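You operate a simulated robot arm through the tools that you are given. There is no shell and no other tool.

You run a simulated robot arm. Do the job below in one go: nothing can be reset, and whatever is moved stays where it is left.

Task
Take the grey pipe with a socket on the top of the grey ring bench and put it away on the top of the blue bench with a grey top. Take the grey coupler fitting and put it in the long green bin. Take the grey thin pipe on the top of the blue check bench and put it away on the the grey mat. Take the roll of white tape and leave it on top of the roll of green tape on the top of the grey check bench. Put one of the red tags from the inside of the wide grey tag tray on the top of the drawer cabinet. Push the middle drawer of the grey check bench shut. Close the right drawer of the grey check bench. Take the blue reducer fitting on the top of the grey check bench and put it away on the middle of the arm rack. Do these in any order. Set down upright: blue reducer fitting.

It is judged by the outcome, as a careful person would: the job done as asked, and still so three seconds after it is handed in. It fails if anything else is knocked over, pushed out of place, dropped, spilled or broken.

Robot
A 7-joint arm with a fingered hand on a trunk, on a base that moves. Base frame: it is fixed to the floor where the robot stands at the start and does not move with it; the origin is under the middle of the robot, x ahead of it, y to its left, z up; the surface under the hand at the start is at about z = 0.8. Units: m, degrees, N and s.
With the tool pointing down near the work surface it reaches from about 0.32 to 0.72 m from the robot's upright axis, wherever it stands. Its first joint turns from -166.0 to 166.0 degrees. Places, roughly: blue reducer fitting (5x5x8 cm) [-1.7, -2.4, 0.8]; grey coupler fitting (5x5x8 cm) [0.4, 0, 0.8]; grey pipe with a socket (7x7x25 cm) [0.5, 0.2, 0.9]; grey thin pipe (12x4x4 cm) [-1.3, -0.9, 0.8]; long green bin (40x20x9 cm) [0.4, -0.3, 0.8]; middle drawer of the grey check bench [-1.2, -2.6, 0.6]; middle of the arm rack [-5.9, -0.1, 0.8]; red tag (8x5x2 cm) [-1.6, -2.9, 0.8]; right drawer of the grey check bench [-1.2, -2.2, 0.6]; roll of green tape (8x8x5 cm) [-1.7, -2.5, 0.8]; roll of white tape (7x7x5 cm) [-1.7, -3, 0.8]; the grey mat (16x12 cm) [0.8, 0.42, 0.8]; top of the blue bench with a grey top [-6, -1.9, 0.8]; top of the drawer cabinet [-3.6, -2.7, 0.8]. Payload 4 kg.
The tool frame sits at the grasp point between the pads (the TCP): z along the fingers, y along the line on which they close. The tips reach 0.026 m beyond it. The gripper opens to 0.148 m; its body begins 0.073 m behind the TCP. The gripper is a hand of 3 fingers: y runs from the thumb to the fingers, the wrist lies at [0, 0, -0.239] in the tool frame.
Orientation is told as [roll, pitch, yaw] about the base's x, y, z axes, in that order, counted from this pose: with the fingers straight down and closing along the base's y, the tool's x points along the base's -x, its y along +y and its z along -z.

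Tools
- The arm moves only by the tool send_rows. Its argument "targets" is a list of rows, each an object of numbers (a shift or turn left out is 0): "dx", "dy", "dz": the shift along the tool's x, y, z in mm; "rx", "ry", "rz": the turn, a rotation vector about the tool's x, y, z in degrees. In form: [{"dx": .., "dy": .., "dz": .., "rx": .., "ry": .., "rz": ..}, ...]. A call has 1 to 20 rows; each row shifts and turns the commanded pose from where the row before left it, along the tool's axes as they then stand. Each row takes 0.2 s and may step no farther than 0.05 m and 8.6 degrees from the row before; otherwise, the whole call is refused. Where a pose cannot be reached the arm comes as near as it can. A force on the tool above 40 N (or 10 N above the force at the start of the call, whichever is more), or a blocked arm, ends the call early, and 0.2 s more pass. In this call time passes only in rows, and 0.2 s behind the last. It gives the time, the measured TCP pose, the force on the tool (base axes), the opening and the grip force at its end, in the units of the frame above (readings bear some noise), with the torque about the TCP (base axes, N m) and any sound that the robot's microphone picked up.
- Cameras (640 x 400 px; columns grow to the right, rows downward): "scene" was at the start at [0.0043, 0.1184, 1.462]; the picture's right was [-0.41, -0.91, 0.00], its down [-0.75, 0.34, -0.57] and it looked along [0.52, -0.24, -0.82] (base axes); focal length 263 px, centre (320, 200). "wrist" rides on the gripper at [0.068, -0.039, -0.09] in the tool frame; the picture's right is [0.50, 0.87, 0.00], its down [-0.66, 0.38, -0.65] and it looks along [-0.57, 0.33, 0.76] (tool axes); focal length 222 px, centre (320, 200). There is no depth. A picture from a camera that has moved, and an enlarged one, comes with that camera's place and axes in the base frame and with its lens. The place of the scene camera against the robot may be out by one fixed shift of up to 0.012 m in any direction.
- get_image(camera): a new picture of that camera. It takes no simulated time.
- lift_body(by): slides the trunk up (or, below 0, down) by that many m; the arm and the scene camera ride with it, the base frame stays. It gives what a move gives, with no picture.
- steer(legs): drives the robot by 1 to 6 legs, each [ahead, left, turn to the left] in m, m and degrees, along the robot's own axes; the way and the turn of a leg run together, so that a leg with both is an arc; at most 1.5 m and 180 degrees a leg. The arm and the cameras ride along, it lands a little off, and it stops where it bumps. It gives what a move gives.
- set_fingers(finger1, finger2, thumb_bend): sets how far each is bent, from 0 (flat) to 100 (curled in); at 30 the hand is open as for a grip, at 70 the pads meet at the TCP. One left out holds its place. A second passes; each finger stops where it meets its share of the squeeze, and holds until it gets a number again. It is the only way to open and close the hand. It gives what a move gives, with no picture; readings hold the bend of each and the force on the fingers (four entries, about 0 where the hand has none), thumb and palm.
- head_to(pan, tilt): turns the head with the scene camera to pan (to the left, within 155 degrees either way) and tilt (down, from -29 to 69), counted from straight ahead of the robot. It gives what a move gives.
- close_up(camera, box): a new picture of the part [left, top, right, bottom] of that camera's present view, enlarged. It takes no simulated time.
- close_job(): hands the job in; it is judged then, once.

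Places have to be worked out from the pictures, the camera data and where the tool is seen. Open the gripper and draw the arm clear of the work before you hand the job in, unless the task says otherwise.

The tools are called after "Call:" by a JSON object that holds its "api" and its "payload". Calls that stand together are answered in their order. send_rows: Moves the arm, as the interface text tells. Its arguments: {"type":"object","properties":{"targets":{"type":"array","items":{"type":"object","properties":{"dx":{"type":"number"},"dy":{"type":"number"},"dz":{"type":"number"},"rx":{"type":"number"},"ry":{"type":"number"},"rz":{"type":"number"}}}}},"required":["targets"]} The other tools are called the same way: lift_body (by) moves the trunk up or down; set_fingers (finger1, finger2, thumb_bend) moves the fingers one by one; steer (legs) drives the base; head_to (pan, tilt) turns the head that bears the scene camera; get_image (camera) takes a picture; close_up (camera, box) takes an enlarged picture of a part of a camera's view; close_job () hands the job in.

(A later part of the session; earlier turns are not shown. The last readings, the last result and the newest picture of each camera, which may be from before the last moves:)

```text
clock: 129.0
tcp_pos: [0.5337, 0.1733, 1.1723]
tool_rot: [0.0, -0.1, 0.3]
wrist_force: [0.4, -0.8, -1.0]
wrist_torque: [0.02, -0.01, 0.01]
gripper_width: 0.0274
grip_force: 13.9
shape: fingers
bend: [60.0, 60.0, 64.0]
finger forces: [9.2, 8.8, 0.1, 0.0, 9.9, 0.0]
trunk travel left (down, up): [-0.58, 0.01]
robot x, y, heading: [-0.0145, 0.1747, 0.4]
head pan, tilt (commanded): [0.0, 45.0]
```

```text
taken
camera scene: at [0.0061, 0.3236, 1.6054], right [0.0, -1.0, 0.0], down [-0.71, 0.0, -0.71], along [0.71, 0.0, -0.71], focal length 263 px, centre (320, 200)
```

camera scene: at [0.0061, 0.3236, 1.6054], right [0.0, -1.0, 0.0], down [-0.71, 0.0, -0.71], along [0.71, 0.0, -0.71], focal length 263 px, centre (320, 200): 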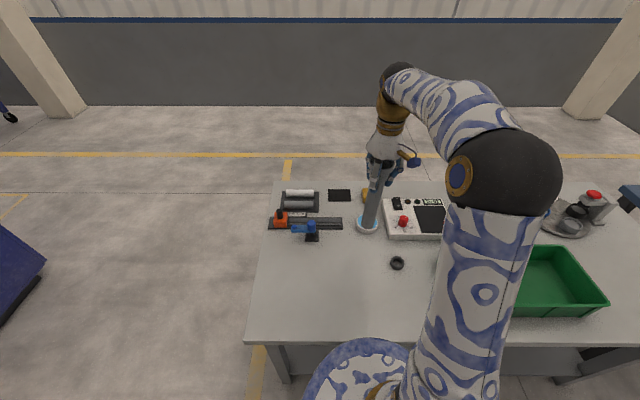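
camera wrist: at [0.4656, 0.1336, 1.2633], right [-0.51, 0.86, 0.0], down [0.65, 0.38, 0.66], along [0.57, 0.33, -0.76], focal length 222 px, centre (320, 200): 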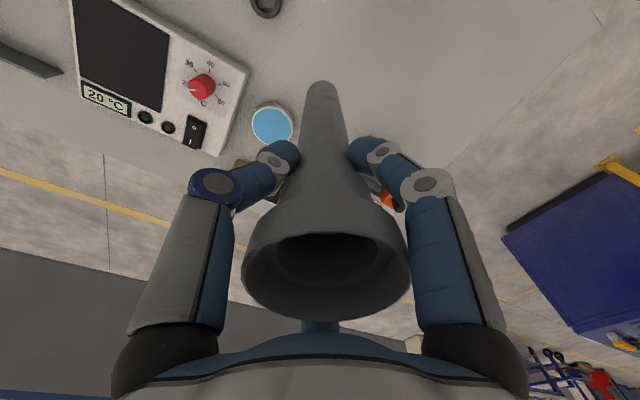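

The pipe hangs straight with its bottom about 0.2 m below the TCP. I back off, move into the wide aisle at y ≈ 1.3 and turn to face -x towards the far benches.

Call:
{"api": "send_rows", "payload": {"targets": [{"dx": 25}, {"dx": 30}, {"dx": 30}]}}

Call:
{"api": "steer", "payload": {"legs": [[-0.42, 0, 0], [0, 1.15, 0], [0, 0, 180]]}}

Call:
{"api": "head_to", "payload": {"pan": 0, "tilt": 15}}

Call:
{"api": "get_image", "payload": {"camera": "scene"}}

Call:
{"api": "head_to", "payload": {"pan": 40, "tilt": 20}}

Call:
{"api": "get_image", "payload": {"camera": "scene"}}

```text
clock: 129.8
tcp_pos: [0.4487, 0.1716, 1.1718]
tool_rot: [0.0, -0.1, 0.3]
wrist_force: [-0.7, 0.8, -0.6]
wrist_torque: [-0.01, 0.0, -0.02]
gripper_width: 0.0274
grip_force: 13.6
shape: fingers
bend: [60.0, 60.0, 64.0]
finger forces: [9.2, 8.8, 0.0, 0.0, 9.9, 0.1]
trunk travel left (down, up): [-0.58, 0.01]
robot x, y, heading: [-0.0122, 0.1728, 0.3]
head pan, tilt (commanded): [0.0, 45.0]
```

```text
clock: 145.2
tcp_pos: [-0.8928, 1.3303, 1.1713]
tool_rot: [0.0, -0.2, -179.2]
wrist_force: [0.5, -0.2, -1.7]
wrist_torque: [0.03, -0.02, 0.01]
gripper_width: 0.0266
grip_force: 13.7
shape: fingers
bend: [60.0, 60.0, 64.0]
finger forces: [8.6, 8.7, 0.0, 0.0, 9.7, 0.0]
trunk travel left (down, up): [-0.58, 0.01]
robot x, y, heading: [-0.4264, 1.3308, -179.2]
head pan, tilt (commanded): [0.0, 45.0]
```

```text
clock: 146.1
tcp_pos: [-0.893, 1.3298, 1.1711]
tool_rot: [0.0, -0.1, -179.2]
wrist_force: [0.5, -0.4, -0.4]
wrist_torque: [-0.01, 0.01, -0.02]
gripper_width: 0.0265
grip_force: 13.3
shape: fingers
bend: [60.0, 60.0, 64.0]
finger forces: [8.5, 8.7, 0.1, 0.0, 9.7, 0.0]
trunk travel left (down, up): [-0.58, 0.01]
robot x, y, heading: [-0.4298, 1.3329, -179.2]
head pan, tilt (commanded): [0.0, 15.0]
```

```text
taken
camera scene: at [-0.4631, 1.1785, 1.6522], right [-0.01, 1.0, 0.0], down [0.26, 0.0, -0.97], along [-0.97, -0.01, -0.26], focal length 263 px, centre (320, 200)
```

scene: 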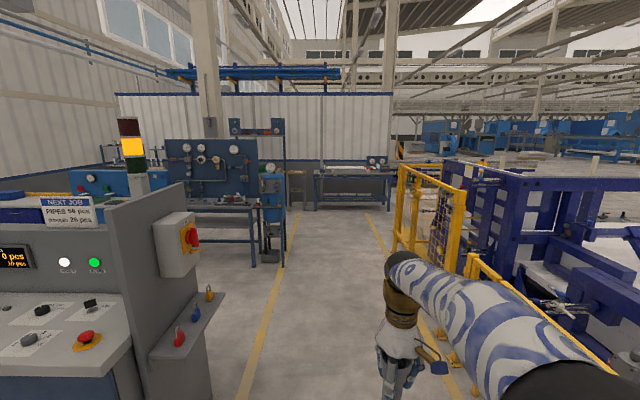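

```text
clock: 147.2
tcp_pos: [-0.8925, 1.3308, 1.1695]
tool_rot: [-0.1, 0.0, -179.0]
wrist_force: [-1.1, 0.1, -1.5]
wrist_torque: [0.01, 0.01, 0.0]
gripper_width: 0.0266
grip_force: 13.1
shape: fingers
bend: [60.0, 60.0, 64.0]
finger forces: [8.5, 8.7, 0.0, 0.0, 9.7, 0.0]
trunk travel left (down, up): [-0.58, 0.01]
robot x, y, heading: [-0.4322, 1.3347, -179.0]
head pan, tilt (commanded): [40.0, 20.0]
```

```text
taken
camera scene: at [-0.4402, 1.1191, 1.6441], right [-0.65, 0.76, 0.0], down [0.26, 0.22, -0.94], along [-0.71, -0.61, -0.34], focal length 263 px, centre (320, 200)
```

scene: 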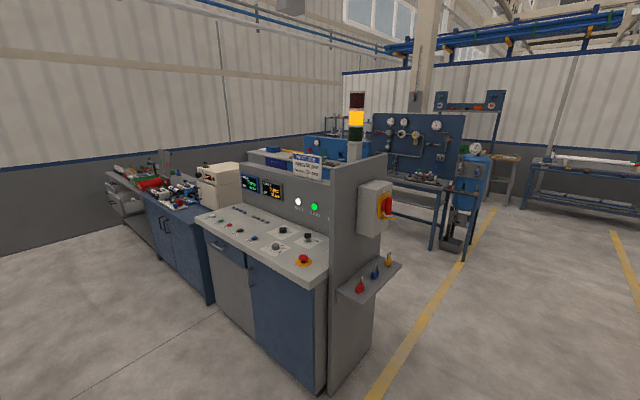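

The aisle ahead is clear, with the test stands beginning near x ≈ -3.3 on the left. I drive forward to x ≈ -1.85 and look again.

Call:
{"api": "steer", "payload": {"legs": [[1.42, 0, 0]]}}

Call:
{"api": "get_image", "payload": {"camera": "scene"}}

Call:
{"api": "head_to", "payload": {"pan": 0, "tilt": 20}}

Call:
{"api": "get_image", "payload": {"camera": "scene"}}

Call:
{"api": "head_to", "payload": {"pan": 90, "tilt": 25}}

Call:
{"api": "get_image", "payload": {"camera": "scene"}}

```text
clock: 154.3
tcp_pos: [-2.3131, 1.3233, 1.1702]
tool_rot: [-0.1, -0.1, -179.7]
wrist_force: [0.2, 0.0, -1.6]
wrist_torque: [-0.02, 0.01, 0.0]
gripper_width: 0.0266
grip_force: 13.6
shape: fingers
bend: [60.0, 60.0, 64.0]
finger forces: [8.6, 8.8, 0.1, 0.1, 9.6, 0.0]
trunk travel left (down, up): [-0.58, 0.01]
robot x, y, heading: [-1.8498, 1.322, -179.8]
head pan, tilt (commanded): [40.0, 20.0]
```

```text
taken
camera scene: at [-1.8631, 1.107, 1.6441], right [-0.65, 0.76, 0.0], down [0.26, 0.22, -0.94], along [-0.72, -0.61, -0.34], focal length 263 px, centre (320, 200)
```

scene: 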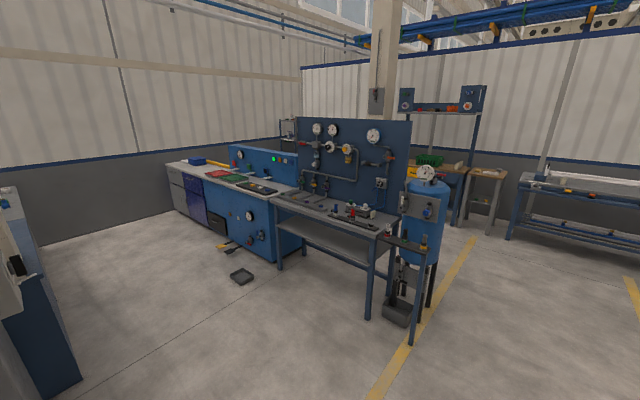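

```text
clock: 155.3
tcp_pos: [-2.313, 1.3232, 1.171]
tool_rot: [0.0, 0.0, -179.7]
wrist_force: [-0.3, -1.1, -0.8]
wrist_torque: [0.0, 0.04, 0.04]
gripper_width: 0.0267
grip_force: 13.7
shape: fingers
bend: [60.0, 60.0, 64.0]
finger forces: [8.5, 8.7, 0.0, 0.1, 9.8, 0.1]
trunk travel left (down, up): [-0.58, 0.01]
robot x, y, heading: [-1.8487, 1.3207, -179.9]
head pan, tilt (commanded): [0.0, 20.0]
```

```text
taken
camera scene: at [-1.8849, 1.1667, 1.6441], right [0.0, 1.0, 0.0], down [0.34, 0.0, -0.94], along [-0.94, 0.0, -0.34], focal length 263 px, centre (320, 200)
```

scene: 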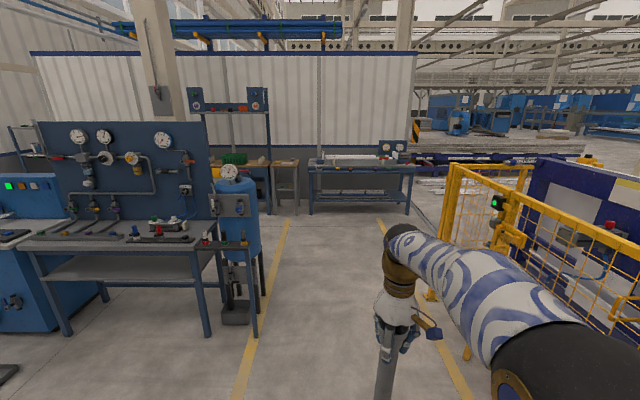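

```text
clock: 157.0
tcp_pos: [-2.3127, 1.3228, 1.1701]
tool_rot: [0.0, -0.1, -179.7]
wrist_force: [-0.1, -0.9, -1.3]
wrist_torque: [0.0, -0.03, 0.0]
gripper_width: 0.0269
grip_force: 13.9
shape: fingers
bend: [60.0, 60.0, 64.0]
finger forces: [8.5, 8.9, 0.1, 0.1, 9.7, 0.1]
trunk travel left (down, up): [-0.58, 0.01]
robot x, y, heading: [-1.8503, 1.3234, -179.8]
head pan, tilt (commanded): [90.0, 25.0]
```

```text
taken
camera scene: at [-1.7915, 1.0749, 1.636], right [-1.0, 0.0, 0.0], down [0.0, 0.42, -0.91], along [0.0, -0.91, -0.42], focal length 263 px, centre (320, 200)
```

scene: 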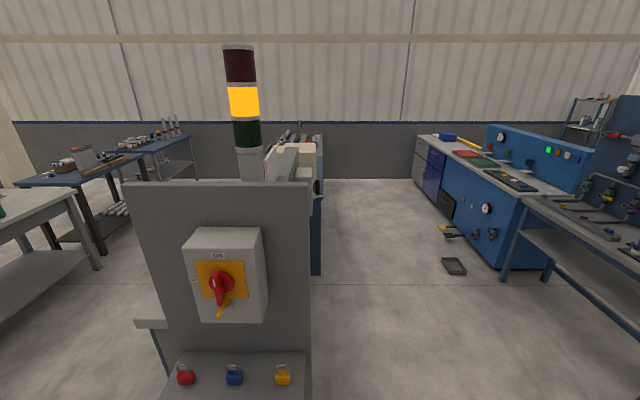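

The row with the test panel stands at x ≈ -3.4 and the far benches near x ≈ -5.9 behind it. I continue down the aisle to x ≈ -4.3 and look round.

Call:
{"api": "steer", "payload": {"legs": [[1.25, 0, 0], [1.2, 0, 0]]}}

Call:
{"api": "head_to", "payload": {"pan": 55, "tilt": 20}}

Call:
{"api": "get_image", "payload": {"camera": "scene"}}

Call:
{"api": "head_to", "payload": {"pan": 15, "tilt": 20}}

Call:
{"api": "get_image", "payload": {"camera": "scene"}}

Call:
{"api": "head_to", "payload": {"pan": 100, "tilt": 25}}

Call:
{"api": "get_image", "payload": {"camera": "scene"}}

```text
clock: 168.9
tcp_pos: [-4.7448, 1.3226, 1.1716]
tool_rot: [-0.1, -0.1, -179.6]
wrist_force: [0.4, 0.1, -2.3]
wrist_torque: [-0.01, -0.01, -0.01]
gripper_width: 0.0268
grip_force: 13.8
shape: fingers
bend: [60.0, 60.0, 64.0]
finger forces: [8.5, 8.8, 0.1, 0.1, 9.7, 0.1]
trunk travel left (down, up): [-0.58, 0.01]
robot x, y, heading: [-4.2857, 1.3196, -180.0]
head pan, tilt (commanded): [90.0, 25.0]
```

```text
clock: 169.9
tcp_pos: [-4.7442, 1.3223, 1.1705]
tool_rot: [0.0, -0.1, -179.8]
wrist_force: [-0.7, -0.4, -1.9]
wrist_torque: [0.01, -0.01, -0.02]
gripper_width: 0.0269
grip_force: 13.8
shape: fingers
bend: [60.0, 60.0, 64.0]
finger forces: [8.6, 8.8, 0.0, 0.0, 9.7, 0.0]
trunk travel left (down, up): [-0.58, 0.01]
robot x, y, heading: [-4.2857, 1.32, -179.5]
head pan, tilt (commanded): [55.0, 20.0]
```

```text
taken
camera scene: at [-4.277, 1.0901, 1.6441], right [-0.82, 0.57, 0.0], down [0.2, 0.28, -0.94], along [-0.54, -0.77, -0.34], focal length 263 px, centre (320, 200)
```

scene: 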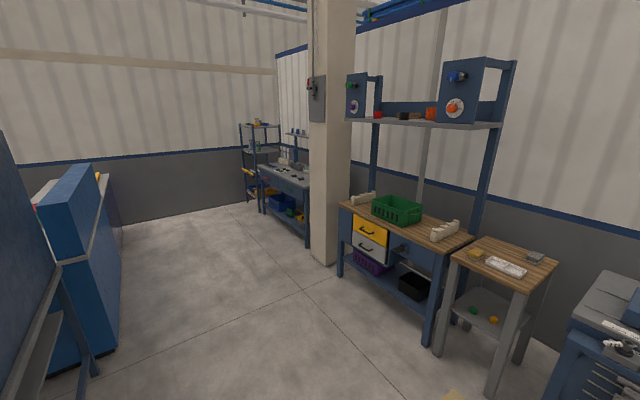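

```text
clock: 171.0
tcp_pos: [-4.7453, 1.3232, 1.1703]
tool_rot: [0.0, 0.0, -179.6]
wrist_force: [1.1, -0.5, -0.3]
wrist_torque: [-0.03, 0.0, 0.02]
gripper_width: 0.0267
grip_force: 13.3
shape: fingers
bend: [60.0, 60.0, 64.0]
finger forces: [8.4, 8.8, 0.0, 0.0, 9.7, 0.0]
trunk travel left (down, up): [-0.58, 0.01]
robot x, y, heading: [-4.2849, 1.3209, -179.7]
head pan, tilt (commanded): [15.0, 20.0]
```

```text
taken
camera scene: at [-4.3137, 1.1421, 1.6441], right [-0.26, 0.96, 0.0], down [0.33, 0.09, -0.94], along [-0.91, -0.25, -0.34], focal length 263 px, centre (320, 200)
```

scene: 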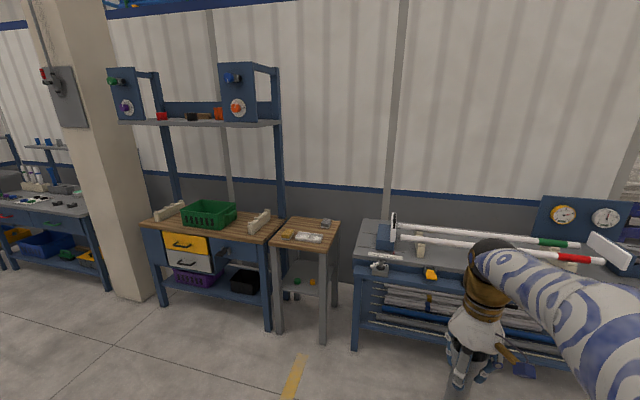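

```text
clock: 172.6
tcp_pos: [-4.7446, 1.3231, 1.1715]
tool_rot: [0.0, -0.1, -179.6]
wrist_force: [-0.2, -0.6, -1.5]
wrist_torque: [-0.01, 0.01, -0.02]
gripper_width: 0.0265
grip_force: 13.7
shape: fingers
bend: [60.0, 60.0, 64.0]
finger forces: [8.6, 8.8, 0.0, 0.0, 9.8, 0.0]
trunk travel left (down, up): [-0.58, 0.01]
robot x, y, heading: [-4.2829, 1.3226, -179.8]
head pan, tilt (commanded): [100.0, 25.0]
```

```text
taken
camera scene: at [-4.2076, 1.0758, 1.636], right [-0.98, -0.18, 0.0], down [-0.07, 0.42, -0.91], along [0.16, -0.89, -0.42], focal length 263 px, centre (320, 200)
```

scene: 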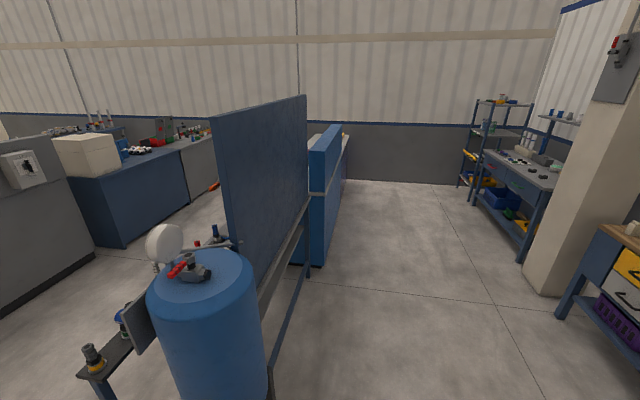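

The wooden-topped bench with the tall frame is at about [-5.88, -0.14] (the arm rack place), and the blue bench with a grey top is behind the column near [-6, -1.9]. I zoom in on both.

Call:
{"api": "head_to", "payload": {"pan": 45, "tilt": 25}}

Call:
{"api": "close_up", "payload": {"camera": "scene", "box": [120, 80, 320, 205]}}

Call:
{"api": "close_up", "payload": {"camera": "scene", "box": [240, 20, 560, 330]}}

```text
clock: 173.8
tcp_pos: [-4.7444, 1.3225, 1.1716]
tool_rot: [0.0, -0.1, -179.7]
wrist_force: [0.6, 0.5, -1.8]
wrist_torque: [0.01, -0.03, -0.01]
gripper_width: 0.0266
grip_force: 13.8
shape: fingers
bend: [60.0, 60.0, 64.0]
finger forces: [8.4, 8.9, 0.0, 0.0, 9.7, 0.0]
trunk travel left (down, up): [-0.58, 0.01]
robot x, y, heading: [-4.281, 1.3228, -179.5]
head pan, tilt (commanded): [45.0, 25.0]
```

```text
3.20 times, centred on (220, 142) of scene
camera zoom: at [-4.2887, 1.1012, 1.636], right [-0.71, 0.7, 0.0], down [0.3, 0.3, -0.91], along [-0.64, -0.64, -0.42], focal length 841 px, centre (640, 384)
```

zoom: 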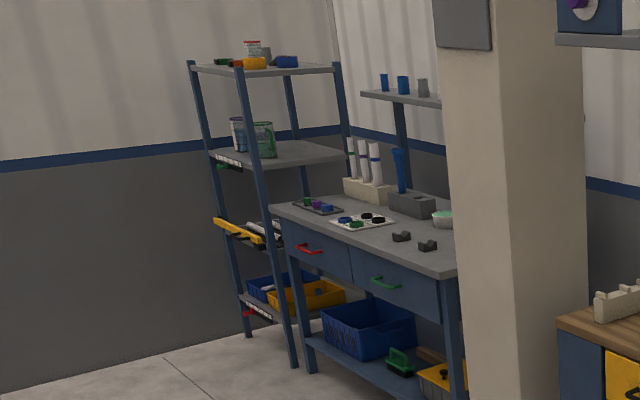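

```text
1.29 times, centred on (400, 175) of scene
camera zoom: at [-4.2887, 1.1012, 1.636], right [-0.71, 0.7, 0.0], down [0.3, 0.3, -0.91], along [-0.64, -0.64, -0.42], focal length 339 px, centre (217, 232)
```

zoom: 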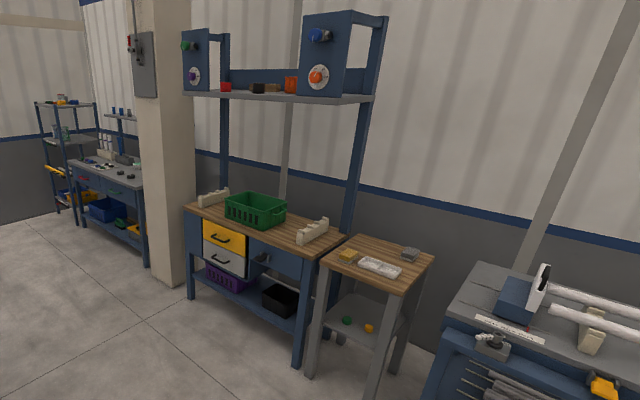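

The grey-topped blue bench spans about y -2.6 to -1.2 with its front edge at x ≈ -5.75; the corridor in front of it is free. I drive there sideways, keeping the arm well off the furniture, then look at its top.

Call:
{"api": "steer", "payload": {"legs": [[0.3, 0, 0], [0, 1.45, 0], [0, 1.5, 0]]}}

Call:
{"api": "head_to", "payload": {"pan": 15, "tilt": 30}}

Call:
{"api": "get_image", "payload": {"camera": "scene"}}

```text
clock: 189.6
tcp_pos: [-5.07, -1.5981, 1.1717]
tool_rot: [-0.1, -0.1, 179.1]
wrist_force: [-0.7, 0.5, -0.6]
wrist_torque: [0.0, -0.03, 0.0]
gripper_width: 0.0267
grip_force: 13.0
shape: fingers
bend: [60.0, 60.0, 64.0]
finger forces: [8.6, 8.8, 0.0, 0.0, 9.7, 0.1]
trunk travel left (down, up): [-0.58, 0.01]
robot x, y, heading: [-4.6065, -1.6078, 179.2]
head pan, tilt (commanded): [45.0, 25.0]
```

```text
clock: 190.6
tcp_pos: [-5.0699, -1.5986, 1.1715]
tool_rot: [0.0, 0.0, 179.2]
wrist_force: [-0.2, 0.1, -1.2]
wrist_torque: [-0.01, 0.01, 0.03]
gripper_width: 0.0268
grip_force: 12.9
shape: fingers
bend: [60.0, 60.0, 64.0]
finger forces: [8.6, 8.8, 0.0, 0.1, 9.6, 0.0]
trunk travel left (down, up): [-0.58, 0.01]
robot x, y, heading: [-4.6066, -1.612, 179.3]
head pan, tilt (commanded): [15.0, 30.0]
```

```text
taken
camera scene: at [-4.6385, -1.7865, 1.6281], right [-0.24, 0.97, 0.0], down [0.48, 0.12, -0.87], along [-0.84, -0.21, -0.5], focal length 263 px, centre (320, 200)
```

scene: 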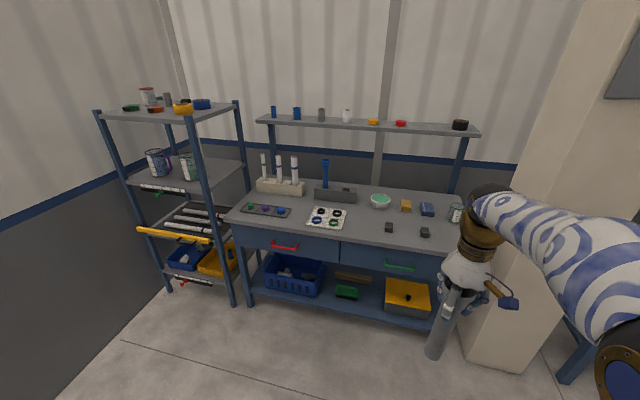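

There is a clear gap on the grey top between the disc mat and the small V-block, around [-5.85, -1.83]. I drive up so that spot is within comfortable reach.

Call:
{"api": "steer", "payload": {"legs": [[0, 0.22, 0], [0.7, 0, 0]]}}

Call:
{"api": "head_to", "payload": {"pan": 0, "tilt": 45}}

Call:
{"api": "get_image", "payload": {"camera": "scene"}}

Call:
{"api": "get_image", "payload": {"camera": "wrist"}}

```text
clock: 195.7
tcp_pos: [-5.7699, -1.814, 1.1701]
tool_rot: [0.0, 0.0, 179.9]
wrist_force: [-0.4, 0.5, -1.2]
wrist_torque: [-0.01, -0.02, 0.01]
gripper_width: 0.0268
grip_force: 13.5
shape: fingers
bend: [60.0, 60.0, 64.0]
finger forces: [8.6, 8.8, 0.1, 0.0, 9.7, 0.1]
trunk travel left (down, up): [-0.58, 0.01]
robot x, y, heading: [-5.3108, -1.8214, 179.8]
head pan, tilt (commanded): [15.0, 30.0]
```

```text
clock: 196.4
tcp_pos: [-5.7691, -1.8134, 1.171]
tool_rot: [0.0, -0.1, 179.7]
wrist_force: [0.1, 0.6, -0.6]
wrist_torque: [-0.02, 0.02, 0.0]
gripper_width: 0.0266
grip_force: 13.6
shape: fingers
bend: [60.0, 60.0, 64.0]
finger forces: [8.6, 8.9, 0.1, 0.0, 9.6, 0.0]
trunk travel left (down, up): [-0.58, 0.01]
robot x, y, heading: [-5.3044, -1.8188, 179.8]
head pan, tilt (commanded): [0.0, 45.0]
```

```text
taken
camera scene: at [-5.331, -1.9743, 1.6055], right [0.01, 1.0, 0.0], down [0.71, 0.0, -0.71], along [-0.71, 0.0, -0.71], focal length 263 px, centre (320, 200)
```

scene: 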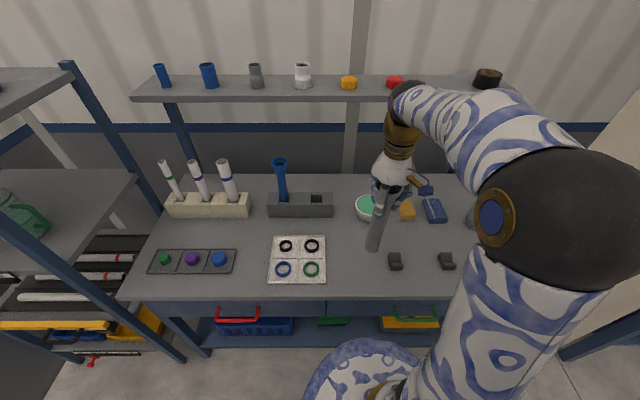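

```text
taken
camera wrist: at [-5.7026, -1.7756, 1.2624], right [0.5, -0.87, 0.0], down [-0.66, -0.38, 0.66], along [-0.57, -0.33, -0.76], focal length 222 px, centre (320, 200)
```

wrist: 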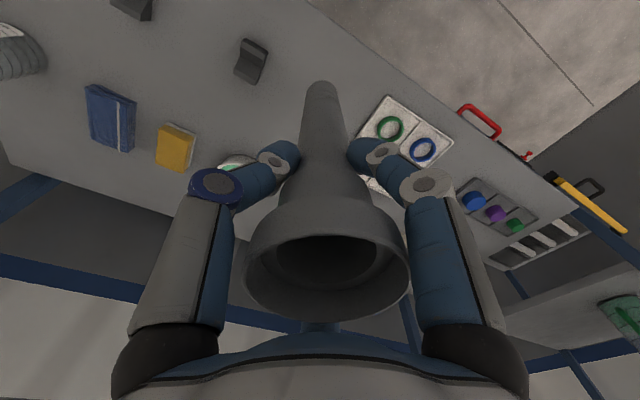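

The free gap is y -1.95 to -1.73 at x ≈ -5.86. I move the pipe over [-5.86, -1.84] and lower it to about 1 cm above the top.

Call:
{"api": "send_rows", "payload": {"targets": [{"dx": -30, "dy": 9}, {"dx": -30, "dy": 9}, {"dx": -31, "dy": 8.5}, {"dz": 30}, {"dz": 35}, {"dz": 35}, {"dz": 35}, {"dz": 20}]}}

Call:
{"api": "get_image", "payload": {"camera": "wrist"}}

Call:
{"api": "get_image", "payload": {"camera": "scene"}}

```text
clock: 198.2
tcp_pos: [-5.8614, -1.8395, 1.0149]
tool_rot: [0.1, -0.1, 179.7]
wrist_force: [-0.5, -0.2, -1.1]
wrist_torque: [-0.01, -0.01, -0.01]
gripper_width: 0.0266
grip_force: 13.7
shape: fingers
bend: [60.0, 60.0, 64.0]
finger forces: [8.6, 9.0, 0.0, 0.1, 9.6, 0.0]
trunk travel left (down, up): [-0.58, 0.01]
robot x, y, heading: [-5.3075, -1.8195, 179.7]
head pan, tilt (commanded): [0.0, 45.0]
```

```text
taken
camera wrist: at [-5.7952, -1.8013, 1.1069], right [0.5, -0.87, 0.0], down [-0.66, -0.38, 0.66], along [-0.57, -0.33, -0.76], focal length 222 px, centre (320, 200)
```

wrist: 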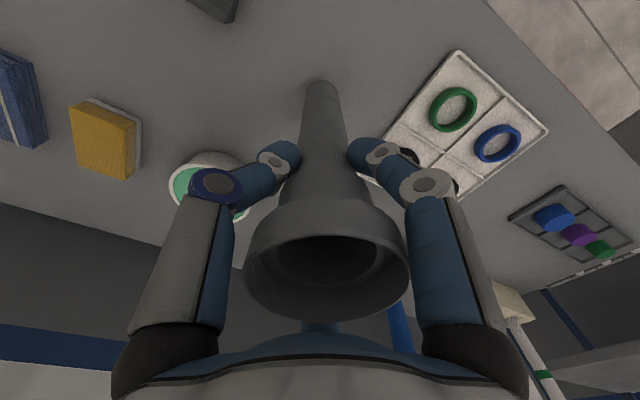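

```text
taken
camera scene: at [-5.3313, -1.9742, 1.6055], right [0.01, 1.0, 0.0], down [0.71, 0.0, -0.71], along [-0.71, 0.0, -0.71], focal length 263 px, centre (320, 200)
```

scene: 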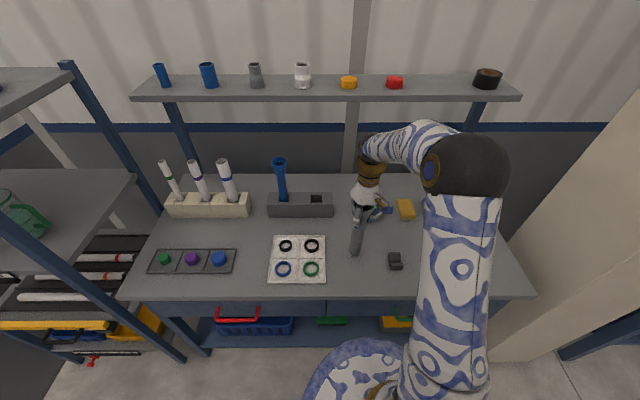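

The pipe base is centred in the free gap, roughly 1 cm above the top. I lower in small steps until it touches.

Call:
{"api": "send_rows", "payload": {"targets": [{"dz": 3}, {"dz": 3}, {"dz": 3}]}}

Call:
{"api": "send_rows", "payload": {"targets": [{"dz": 2}, {"dz": 1}]}}

```text
clock: 199.0
tcp_pos: [-5.8624, -1.8392, 1.0066]
tool_rot: [-0.1, -0.1, 179.7]
wrist_force: [-0.5, -0.9, -0.6]
wrist_torque: [0.01, 0.01, -0.03]
gripper_width: 0.0265
grip_force: 13.8
shape: fingers
bend: [60.0, 60.0, 64.0]
finger forces: [8.5, 9.1, 0.0, 0.1, 9.5, 0.0]
trunk travel left (down, up): [-0.58, 0.01]
robot x, y, heading: [-5.304, -1.8172, 179.8]
head pan, tilt (commanded): [0.0, 45.0]
```

```text
clock: 199.6
tcp_pos: [-5.8613, -1.8392, 1.0042]
tool_rot: [0.1, -0.1, 179.7]
wrist_force: [0.9, -0.3, -0.6]
wrist_torque: [0.0, 0.0, 0.01]
gripper_width: 0.0265
grip_force: 13.5
shape: fingers
bend: [60.0, 60.0, 64.0]
finger forces: [8.6, 9.0, 0.1, 0.0, 9.5, 0.0]
trunk travel left (down, up): [-0.58, 0.01]
robot x, y, heading: [-5.3069, -1.8181, 179.8]
head pan, tilt (commanded): [0.0, 45.0]
```

Call:
{"api": "send_rows", "payload": {"targets": [{"dz": 2}, {"dz": 1}]}}

```text
clock: 200.2
tcp_pos: [-5.8613, -1.8388, 1.0002]
tool_rot: [0.0, 0.0, 179.7]
wrist_force: [0.5, -0.7, -0.7]
wrist_torque: [0.01, 0.02, 0.0]
gripper_width: 0.0264
grip_force: 13.9
shape: fingers
bend: [60.0, 60.0, 64.0]
finger forces: [8.5, 9.3, 0.0, 0.1, 9.6, 0.1]
trunk travel left (down, up): [-0.58, 0.01]
robot x, y, heading: [-5.3106, -1.8169, 179.5]
head pan, tilt (commanded): [0.0, 45.0]
```

Still no contact at 1.000; I keep feeling down in 1 mm steps.

Call:
{"api": "send_rows", "payload": {"targets": [{"dz": 1}, {"dz": 1}]}}

Call:
{"api": "send_rows", "payload": {"targets": [{"dz": 1}, {"dz": 1}]}}

```text
clock: 200.8
tcp_pos: [-5.8606, -1.8404, 1.0002]
tool_rot: [0.0, -0.2, 179.8]
wrist_force: [-0.1, 0.0, 5.6]
wrist_torque: [0.0, -0.03, 0.02]
gripper_width: 0.0266
grip_force: 14.6
shape: fingers
bend: [60.0, 60.0, 64.0]
finger forces: [9.1, 9.8, 0.0, 0.0, 10.2, 0.0]
trunk travel left (down, up): [-0.58, 0.01]
robot x, y, heading: [-5.3095, -1.8236, 179.7]
head pan, tilt (commanded): [0.0, 45.0]
```

```text
clock: 201.4
tcp_pos: [-5.8598, -1.8387, 0.9991]
tool_rot: [0.1, -0.3, 179.8]
wrist_force: [-0.4, 0.0, 19.4]
wrist_torque: [-0.06, 0.08, 0.0]
gripper_width: 0.0263
grip_force: 17.0
shape: fingers
bend: [60.0, 60.0, 65.0]
finger forces: [10.6, 12.0, 0.1, 0.1, 11.8, 0.1]
trunk travel left (down, up): [-0.58, 0.01]
robot x, y, heading: [-5.3036, -1.8217, 179.5]
head pan, tilt (commanded): [0.0, 45.0]
```

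It stands on the bench (19 N upward). I ease off 1.5 mm and open the fingers in two stages so it is not jolted.

Call:
{"api": "send_rows", "payload": {"targets": [{"dz": -1.5}]}}

Call:
{"api": "set_fingers", "payload": {"finger1": 56, "finger2": 56, "thumb_bend": 59}}

Call:
{"api": "set_fingers", "payload": {"finger1": 30, "finger2": 30, "thumb_bend": 30}}

Call:
{"api": "get_image", "payload": {"camera": "wrist"}}

```text
clock: 201.8
tcp_pos: [-5.8602, -1.8405, 0.9991]
tool_rot: [0.0, -0.1, 179.7]
wrist_force: [-1.7, 0.4, 13.0]
wrist_torque: [-0.03, 0.11, 0.02]
gripper_width: 0.0264
grip_force: 16.7
shape: fingers
bend: [60.0, 59.0, 65.0]
finger forces: [10.3, 11.6, 0.0, 0.0, 11.6, 0.0]
trunk travel left (down, up): [-0.58, 0.01]
robot x, y, heading: [-5.3017, -1.8208, 179.6]
head pan, tilt (commanded): [0.0, 45.0]
```

```text
clock: 202.8
tcp_pos: [-5.8615, -1.8392, 0.9975]
tool_rot: [0.0, -0.1, 179.8]
wrist_force: [-0.3, -0.1, -0.4]
wrist_torque: [-0.03, 0.0, 0.0]
gripper_width: 0.0372
grip_force: 0.0
shape: fingers
bend: [56.0, 56.0, 59.0]
finger forces: [0.0, 0.0, 0.0, 0.1, 0.0, 0.0]
trunk travel left (down, up): [-0.58, 0.01]
robot x, y, heading: [-5.3053, -1.8181, 179.6]
head pan, tilt (commanded): [0.0, 45.0]
```

```text
clock: 203.8
tcp_pos: [-5.861, -1.84, 0.9988]
tool_rot: [0.0, -0.1, 179.8]
wrist_force: [0.4, 0.3, 0.0]
wrist_torque: [0.0, -0.01, 0.0]
gripper_width: 0.1266
grip_force: 0.0
shape: fingers
bend: [30.0, 30.0, 30.0]
finger forces: [0.0, 0.0, 0.1, 0.0, 0.1, 0.0]
trunk travel left (down, up): [-0.58, 0.01]
robot x, y, heading: [-5.3089, -1.8209, 179.3]
head pan, tilt (commanded): [0.0, 45.0]
```

```text
taken
camera wrist: at [-5.794, -1.8017, 1.0905], right [0.5, -0.87, 0.0], down [-0.66, -0.38, 0.66], along [-0.57, -0.33, -0.76], focal length 222 px, centre (320, 200)
```

wrist: 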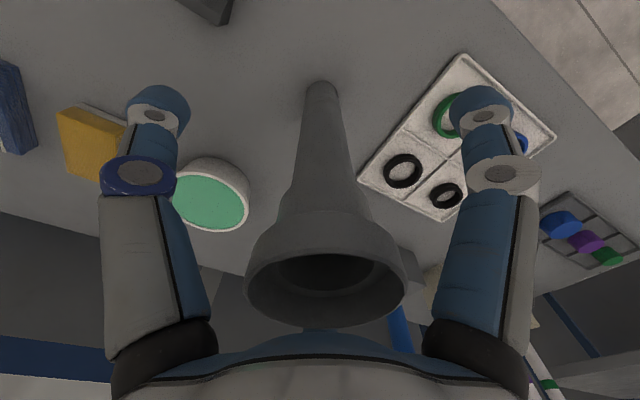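

The pipe stands free with the fingers well open around it. I raise the hand straight up until the tips clear the rim, and check.

Call:
{"api": "send_rows", "payload": {"targets": [{"dz": -20}, {"dz": -35}, {"dz": -35}, {"dz": -35}, {"dz": -35}, {"dz": -20}]}}

Call:
{"api": "send_rows", "payload": {"targets": [{"dx": 30}, {"dx": 35}, {"dx": 35}]}}

Call:
{"api": "get_image", "payload": {"camera": "scene"}}

```text
clock: 205.2
tcp_pos: [-5.8587, -1.8406, 1.1786]
tool_rot: [0.0, 0.0, 179.9]
wrist_force: [-0.2, 0.2, 0.5]
wrist_torque: [0.03, -0.02, -0.01]
gripper_width: 0.1265
grip_force: 0.1
shape: fingers
bend: [30.0, 30.0, 30.0]
finger forces: [0.0, 0.0, 0.1, 0.0, 0.0, 0.0]
trunk travel left (down, up): [-0.58, 0.01]
robot x, y, heading: [-5.3074, -1.8203, 179.7]
head pan, tilt (commanded): [0.0, 45.0]
```

```text
clock: 206.0
tcp_pos: [-5.7586, -1.8399, 1.1784]
tool_rot: [0.0, -0.2, 179.7]
wrist_force: [0.0, 0.4, -0.2]
wrist_torque: [0.0, 0.02, 0.02]
gripper_width: 0.1267
grip_force: 0.0
shape: fingers
bend: [30.0, 30.0, 30.0]
finger forces: [0.0, 0.1, 0.0, 0.1, 0.1, 0.0]
trunk travel left (down, up): [-0.58, 0.01]
robot x, y, heading: [-5.3066, -1.8233, 180.0]
head pan, tilt (commanded): [0.0, 45.0]
```

```text
taken
camera scene: at [-5.3302, -1.9744, 1.6055], right [0.01, 1.0, 0.0], down [0.71, 0.0, -0.71], along [-0.71, 0.0, -0.71], focal length 263 px, centre (320, 200)
```

scene: 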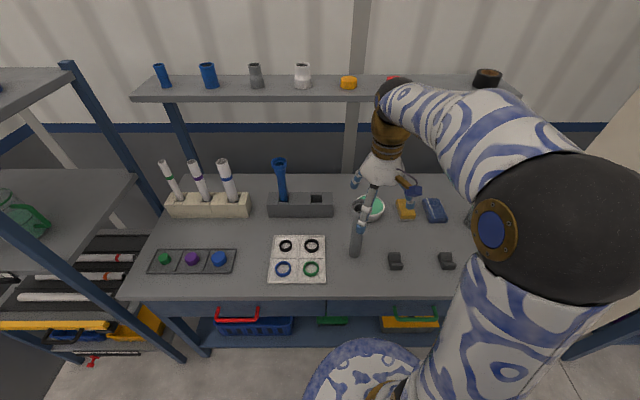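

The pipe stands upright on the grey top with everything else untouched. I back off and, on the way out, stop in front of the arm rack to inspect it.

Call:
{"api": "steer", "payload": {"legs": [[-0.7, 0, 0], [0, -1.45, 0]]}}

Call:
{"api": "head_to", "payload": {"pan": 0, "tilt": 25}}

Call:
{"api": "get_image", "payload": {"camera": "scene"}}

Call:
{"api": "close_up", "payload": {"camera": "scene", "box": [240, 120, 440, 245]}}

```text
clock: 216.6
tcp_pos: [-5.049, -0.4022, 1.1777]
tool_rot: [-0.1, -0.1, 179.6]
wrist_force: [-0.4, 0.1, -0.3]
wrist_torque: [-0.01, 0.0, -0.01]
gripper_width: 0.1265
grip_force: 0.0
shape: fingers
bend: [30.0, 30.0, 30.0]
finger forces: [0.1, 0.0, 0.1, 0.1, 0.0, 0.0]
trunk travel left (down, up): [-0.58, 0.01]
robot x, y, heading: [-4.5949, -0.3853, 179.4]
head pan, tilt (commanded): [0.0, 45.0]
```

```text
clock: 217.4
tcp_pos: [-5.0492, -0.4028, 1.1779]
tool_rot: [0.0, -0.1, 179.4]
wrist_force: [0.4, 0.8, 0.3]
wrist_torque: [-0.03, 0.0, 0.03]
gripper_width: 0.1268
grip_force: 0.1
shape: fingers
bend: [30.0, 30.0, 30.0]
finger forces: [0.1, 0.1, 0.1, 0.0, 0.0, 0.1]
trunk travel left (down, up): [-0.58, 0.01]
robot x, y, heading: [-4.5927, -0.384, 179.4]
head pan, tilt (commanded): [0.0, 25.0]
```

```text
taken
camera scene: at [-4.6312, -0.5389, 1.636], right [0.01, 1.0, 0.0], down [0.42, 0.0, -0.91], along [-0.91, 0.01, -0.42], focal length 263 px, centre (320, 200)
```

scene: 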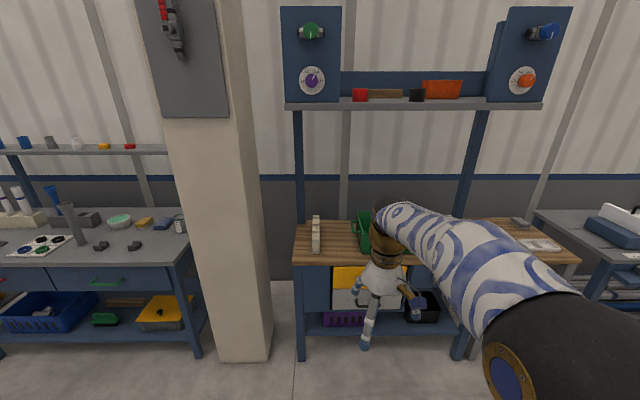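

```text
3.20 times, centred on (340, 182) of scene
camera zoom: at [-4.6312, -0.5389, 1.636], right [0.01, 1.0, 0.0], down [0.42, 0.0, -0.91], along [-0.91, 0.01, -0.42], focal length 841 px, centre (256, 256)
```

zoom: 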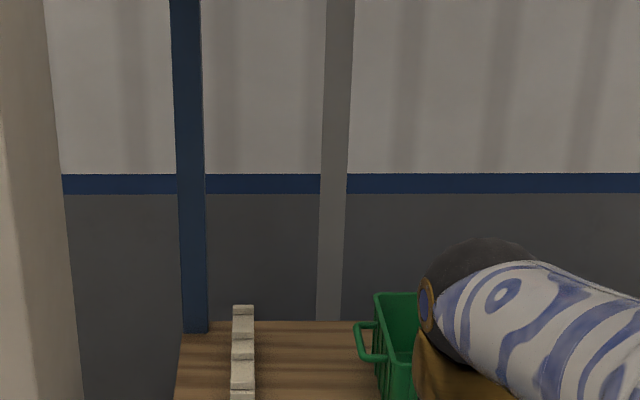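

The wooden middle level of the rack at z ≈ 0.8 has free room beside the green basket; I'll come back with the reducer. Now I drive out and round into the corridor behind the check benches, turning to face +x before entering it.

Call:
{"api": "steer", "payload": {"legs": [[0, -1.45, 0], [0, -0.25, 0], [-1.45, 0, 0], [-0.6, 0, 0], [0, 0, 180]]}}

Call:
{"api": "head_to", "payload": {"pan": -60, "tilt": 25}}

Call:
{"api": "get_image", "payload": {"camera": "scene"}}

Call:
{"api": "head_to", "payload": {"pan": -95, "tilt": 30}}

Call:
{"api": "get_image", "payload": {"camera": "scene"}}

```text
clock: 243.2
tcp_pos: [-2.0847, 1.3285, 1.1785]
tool_rot: [0.0, -0.1, 0.2]
wrist_force: [-0.1, -0.5, -0.2]
wrist_torque: [-0.02, 0.03, 0.0]
gripper_width: 0.1265
grip_force: 0.1
shape: fingers
bend: [30.0, 30.0, 30.0]
finger forces: [0.1, 0.0, 0.1, 0.0, 0.0, 0.0]
trunk travel left (down, up): [-0.58, 0.01]
robot x, y, heading: [-2.5399, 1.3058, -0.1]
head pan, tilt (commanded): [0.0, 25.0]
```

```text
clock: 244.5
tcp_pos: [-2.0837, 1.33, 1.1781]
tool_rot: [-0.1, -0.2, 0.3]
wrist_force: [-0.6, 0.9, 0.7]
wrist_torque: [0.01, 0.0, 0.0]
gripper_width: 0.1266
grip_force: 0.0
shape: fingers
bend: [30.0, 30.0, 30.0]
finger forces: [0.0, 0.1, 0.0, 0.0, 0.1, 0.0]
trunk travel left (down, up): [-0.58, 0.01]
robot x, y, heading: [-2.5379, 1.3053, 0.2]
head pan, tilt (commanded): [-60.0, 25.0]
```

```text
taken
camera scene: at [-2.552, 1.3754, 1.636], right [-0.87, -0.5, 0.0], down [-0.21, 0.37, -0.91], along [0.45, -0.78, -0.42], focal length 263 px, centre (320, 200)
```

scene: 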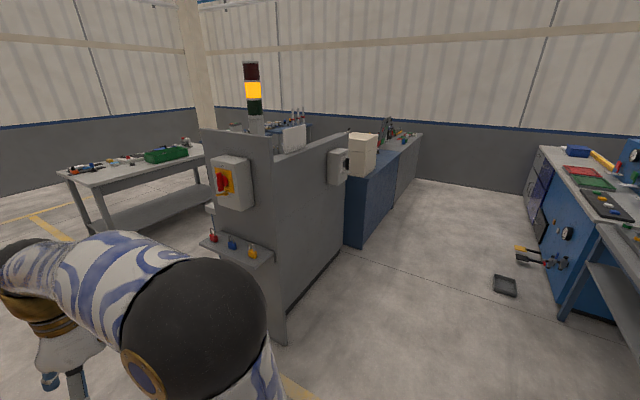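

```text
clock: 245.5
tcp_pos: [-2.0845, 1.3294, 1.1783]
tool_rot: [0.1, -0.1, 0.2]
wrist_force: [0.0, 0.2, 0.5]
wrist_torque: [0.0, 0.03, -0.01]
gripper_width: 0.1267
grip_force: 0.0
shape: fingers
bend: [30.0, 30.0, 30.0]
finger forces: [0.0, 0.0, 0.1, 0.0, 0.0, 0.0]
trunk travel left (down, up): [-0.58, 0.01]
robot x, y, heading: [-2.5399, 1.3086, -0.2]
head pan, tilt (commanded): [-95.0, 30.0]
```

```text
taken
camera scene: at [-2.6059, 1.365, 1.6281], right [-1.0, 0.09, 0.0], down [0.04, 0.5, -0.87], along [-0.07, -0.86, -0.5], focal length 263 px, centre (320, 200)
```

scene: 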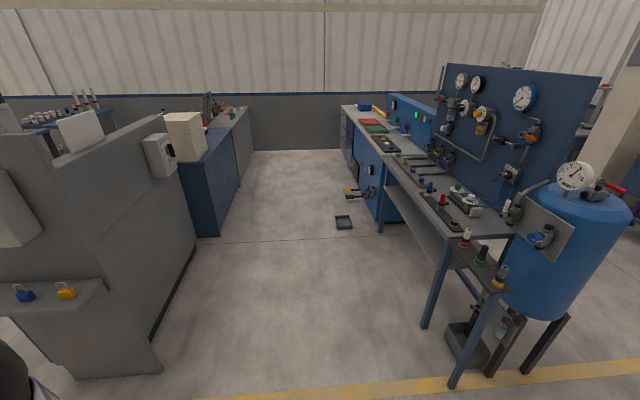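

The corridor is clear between the bench backs (x ≈ -1.8) and the floor tray at [-3.05, -0.94]. I slide sideways down it to y ≈ -1.4, check, then continue.

Call:
{"api": "steer", "payload": {"legs": [[0, -1.5, 0], [0, -1.2, 0]]}}

Call:
{"api": "head_to", "payload": {"pan": -40, "tilt": 30}}

Call:
{"api": "get_image", "payload": {"camera": "scene"}}

```text
clock: 258.6
tcp_pos: [-2.0828, -1.3726, 1.1777]
tool_rot: [-0.1, -0.2, 0.0]
wrist_force: [-0.2, 0.0, 0.2]
wrist_torque: [-0.02, -0.01, -0.02]
gripper_width: 0.1266
grip_force: 0.1
shape: fingers
bend: [30.0, 30.0, 30.0]
finger forces: [0.0, 0.0, 0.1, 0.1, 0.0, 0.1]
trunk travel left (down, up): [-0.58, 0.01]
robot x, y, heading: [-2.5391, -1.3962, -0.2]
head pan, tilt (commanded): [-95.0, 30.0]
```

```text
clock: 259.9
tcp_pos: [-2.0827, -1.3739, 1.1788]
tool_rot: [0.0, -0.1, -0.1]
wrist_force: [-0.5, -0.1, -0.8]
wrist_torque: [-0.02, 0.05, 0.03]
gripper_width: 0.1267
grip_force: 0.1
shape: fingers
bend: [30.0, 30.0, 30.0]
finger forces: [0.1, 0.0, 0.0, 0.0, 0.1, 0.0]
trunk travel left (down, up): [-0.58, 0.01]
robot x, y, heading: [-2.5386, -1.3956, -0.2]
head pan, tilt (commanded): [-40.0, 30.0]
```

```text
taken
camera scene: at [-2.5281, -1.3041, 1.6281], right [-0.64, -0.76, 0.0], down [-0.38, 0.32, -0.87], along [0.66, -0.56, -0.5], focal length 263 px, centre (320, 200)
```

scene: 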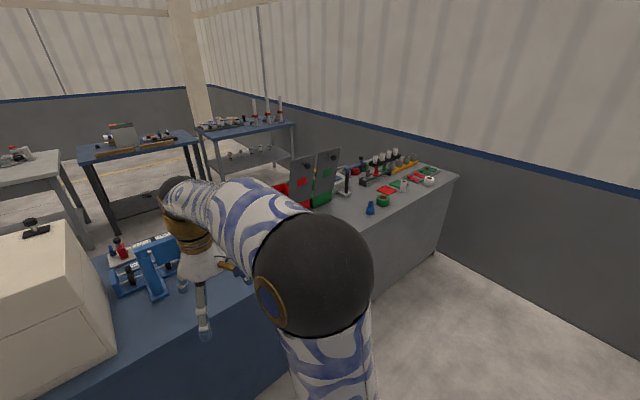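

The grey check bench is in view: blue reducer and green tape roll near its back edge, white tape farther along. I zoom in on its top.

Call:
{"api": "close_up", "payload": {"camera": "scene", "box": [260, 130, 470, 262]}}

```text
3.03 times, centred on (365, 196) of scene
camera zoom: at [-2.5281, -1.3041, 1.6281], right [-0.64, -0.76, 0.0], down [-0.38, 0.32, -0.87], along [0.66, -0.56, -0.5], focal length 796 px, centre (184, 212)
```

zoom: 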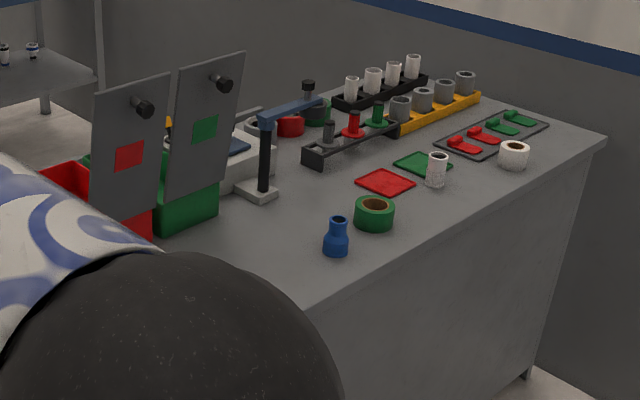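

Estimates: reducer [-1.73, -2.36], green roll [-1.73, -2.47], white roll [-1.75, -2.95], red tags in the tray near [-1.63, -2.95 to -3.02]. I drive to about [-2.2, -2.7] behind the bench, then lower the trunk to normal working height.

Call:
{"api": "steer", "payload": {"legs": [[0, -1.3, 0], [0.33, 0, 0]]}}

Call:
{"api": "head_to", "payload": {"pan": 0, "tilt": 45}}

Call:
{"api": "get_image", "payload": {"camera": "scene"}}

Call:
{"api": "get_image", "payload": {"camera": "wrist"}}

```text
clock: 268.2
tcp_pos: [-1.7572, -2.6858, 1.1784]
tool_rot: [0.0, -0.1, -0.3]
wrist_force: [-0.4, 0.3, -0.4]
wrist_torque: [0.01, 0.0, -0.01]
gripper_width: 0.1271
grip_force: 0.1
shape: fingers
bend: [30.0, 30.0, 30.0]
finger forces: [0.0, 0.1, 0.0, 0.1, 0.1, 0.0]
trunk travel left (down, up): [-0.58, 0.01]
robot x, y, heading: [-2.2132, -2.7038, -0.2]
head pan, tilt (commanded): [-40.0, 30.0]
```

```text
clock: 269.3
tcp_pos: [-1.7572, -2.6851, 1.1783]
tool_rot: [0.0, 0.0, -0.3]
wrist_force: [0.2, 0.2, 0.7]
wrist_torque: [0.03, -0.01, -0.02]
gripper_width: 0.1266
grip_force: 0.0
shape: fingers
bend: [30.0, 30.0, 30.0]
finger forces: [0.0, 0.0, 0.1, 0.0, 0.0, 0.0]
trunk travel left (down, up): [-0.58, 0.01]
robot x, y, heading: [-2.2129, -2.7019, -0.6]
head pan, tilt (commanded): [0.0, 45.0]
```

```text
taken
camera scene: at [-2.189, -2.5555, 1.6055], right [-0.01, -1.0, 0.0], down [-0.71, 0.01, -0.71], along [0.71, -0.01, -0.71], focal length 263 px, centre (320, 200)
```

scene: 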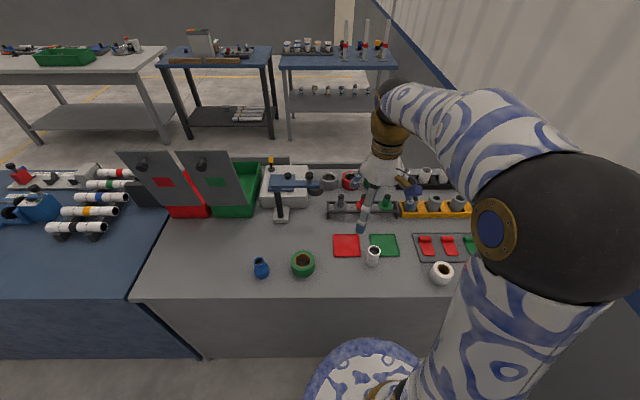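

```text
taken
camera wrist: at [-1.8264, -2.7247, 1.2699], right [-0.5, 0.87, 0.0], down [0.66, 0.37, 0.66], along [0.57, 0.32, -0.76], focal length 222 px, centre (320, 200)
```

wrist: 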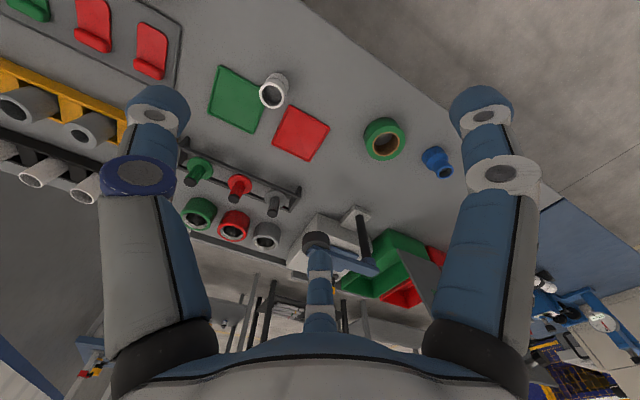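

Wrist and head agree: green roll [-1.716, -2.51], white roll [-1.754, -2.955] with the tag tray's edge close beside it at x ≈ -1.70. I lower the trunk, move over the white roll and turn the hand 30° so no finger comes down on the tray.

Call:
{"api": "lift_body", "payload": {"by": -0.13}}

Call:
{"api": "send_rows", "payload": {"targets": [{"dy": -38.5}, {"dy": -38.5}, {"dy": -38.5}, {"dy": -38.5}, {"dy": -38.5}, {"dy": -38.5}, {"dx": -2.5, "dy": -38.5}, {"rz": -7.5}, {"rz": -7.5}, {"rz": -7.5}, {"rz": -7.5}]}}

Call:
{"api": "get_image", "payload": {"camera": "wrist"}}

Call:
{"api": "get_image", "payload": {"camera": "scene"}}

```text
clock: 270.9
tcp_pos: [-1.7569, -2.6846, 1.0485]
tool_rot: [0.1, -0.1, -0.2]
wrist_force: [0.4, -0.4, -0.6]
wrist_torque: [-0.02, 0.0, -0.02]
gripper_width: 0.1268
grip_force: 0.0
shape: fingers
bend: [30.0, 30.0, 30.0]
finger forces: [0.0, 0.0, 0.1, 0.1, 0.0, 0.0]
trunk travel left (down, up): [-0.45, 0.14]
robot x, y, heading: [-2.2112, -2.7057, -0.7]
head pan, tilt (commanded): [0.0, 45.0]
```

```text
clock: 273.3
tcp_pos: [-1.7561, -2.9543, 1.0481]
tool_rot: [0.0, -0.1, 29.8]
wrist_force: [0.6, 0.4, 0.0]
wrist_torque: [-0.01, 0.01, 0.02]
gripper_width: 0.1267
grip_force: 0.1
shape: fingers
bend: [30.0, 30.0, 30.0]
finger forces: [0.0, 0.0, 0.0, 0.1, 0.0, 0.1]
trunk travel left (down, up): [-0.45, 0.14]
robot x, y, heading: [-2.2086, -2.7063, -0.2]
head pan, tilt (commanded): [0.0, 45.0]
```

```text
taken
camera wrist: at [-1.797, -3.0232, 1.1396], right [-0.86, 0.5, 0.0], down [0.38, 0.65, 0.65], along [0.33, 0.57, -0.76], focal length 222 px, centre (320, 200)
```

wrist: 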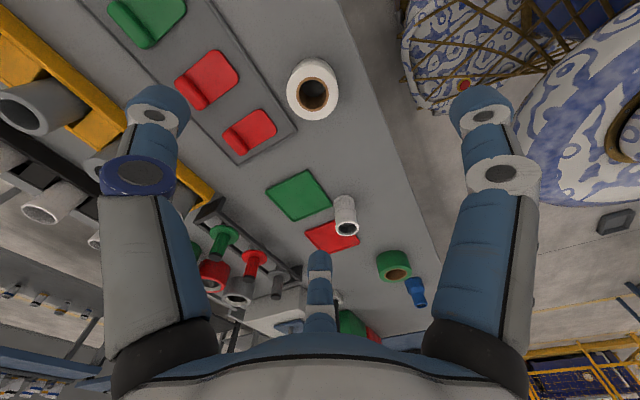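

```text
taken
camera scene: at [-2.189, -2.5555, 1.4755], right [-0.01, -1.0, 0.0], down [-0.71, 0.01, -0.71], along [0.71, -0.01, -0.71], focal length 263 px, centre (320, 200)
```

scene: 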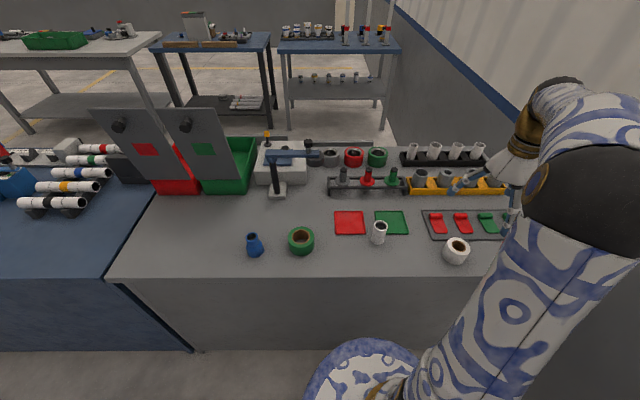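

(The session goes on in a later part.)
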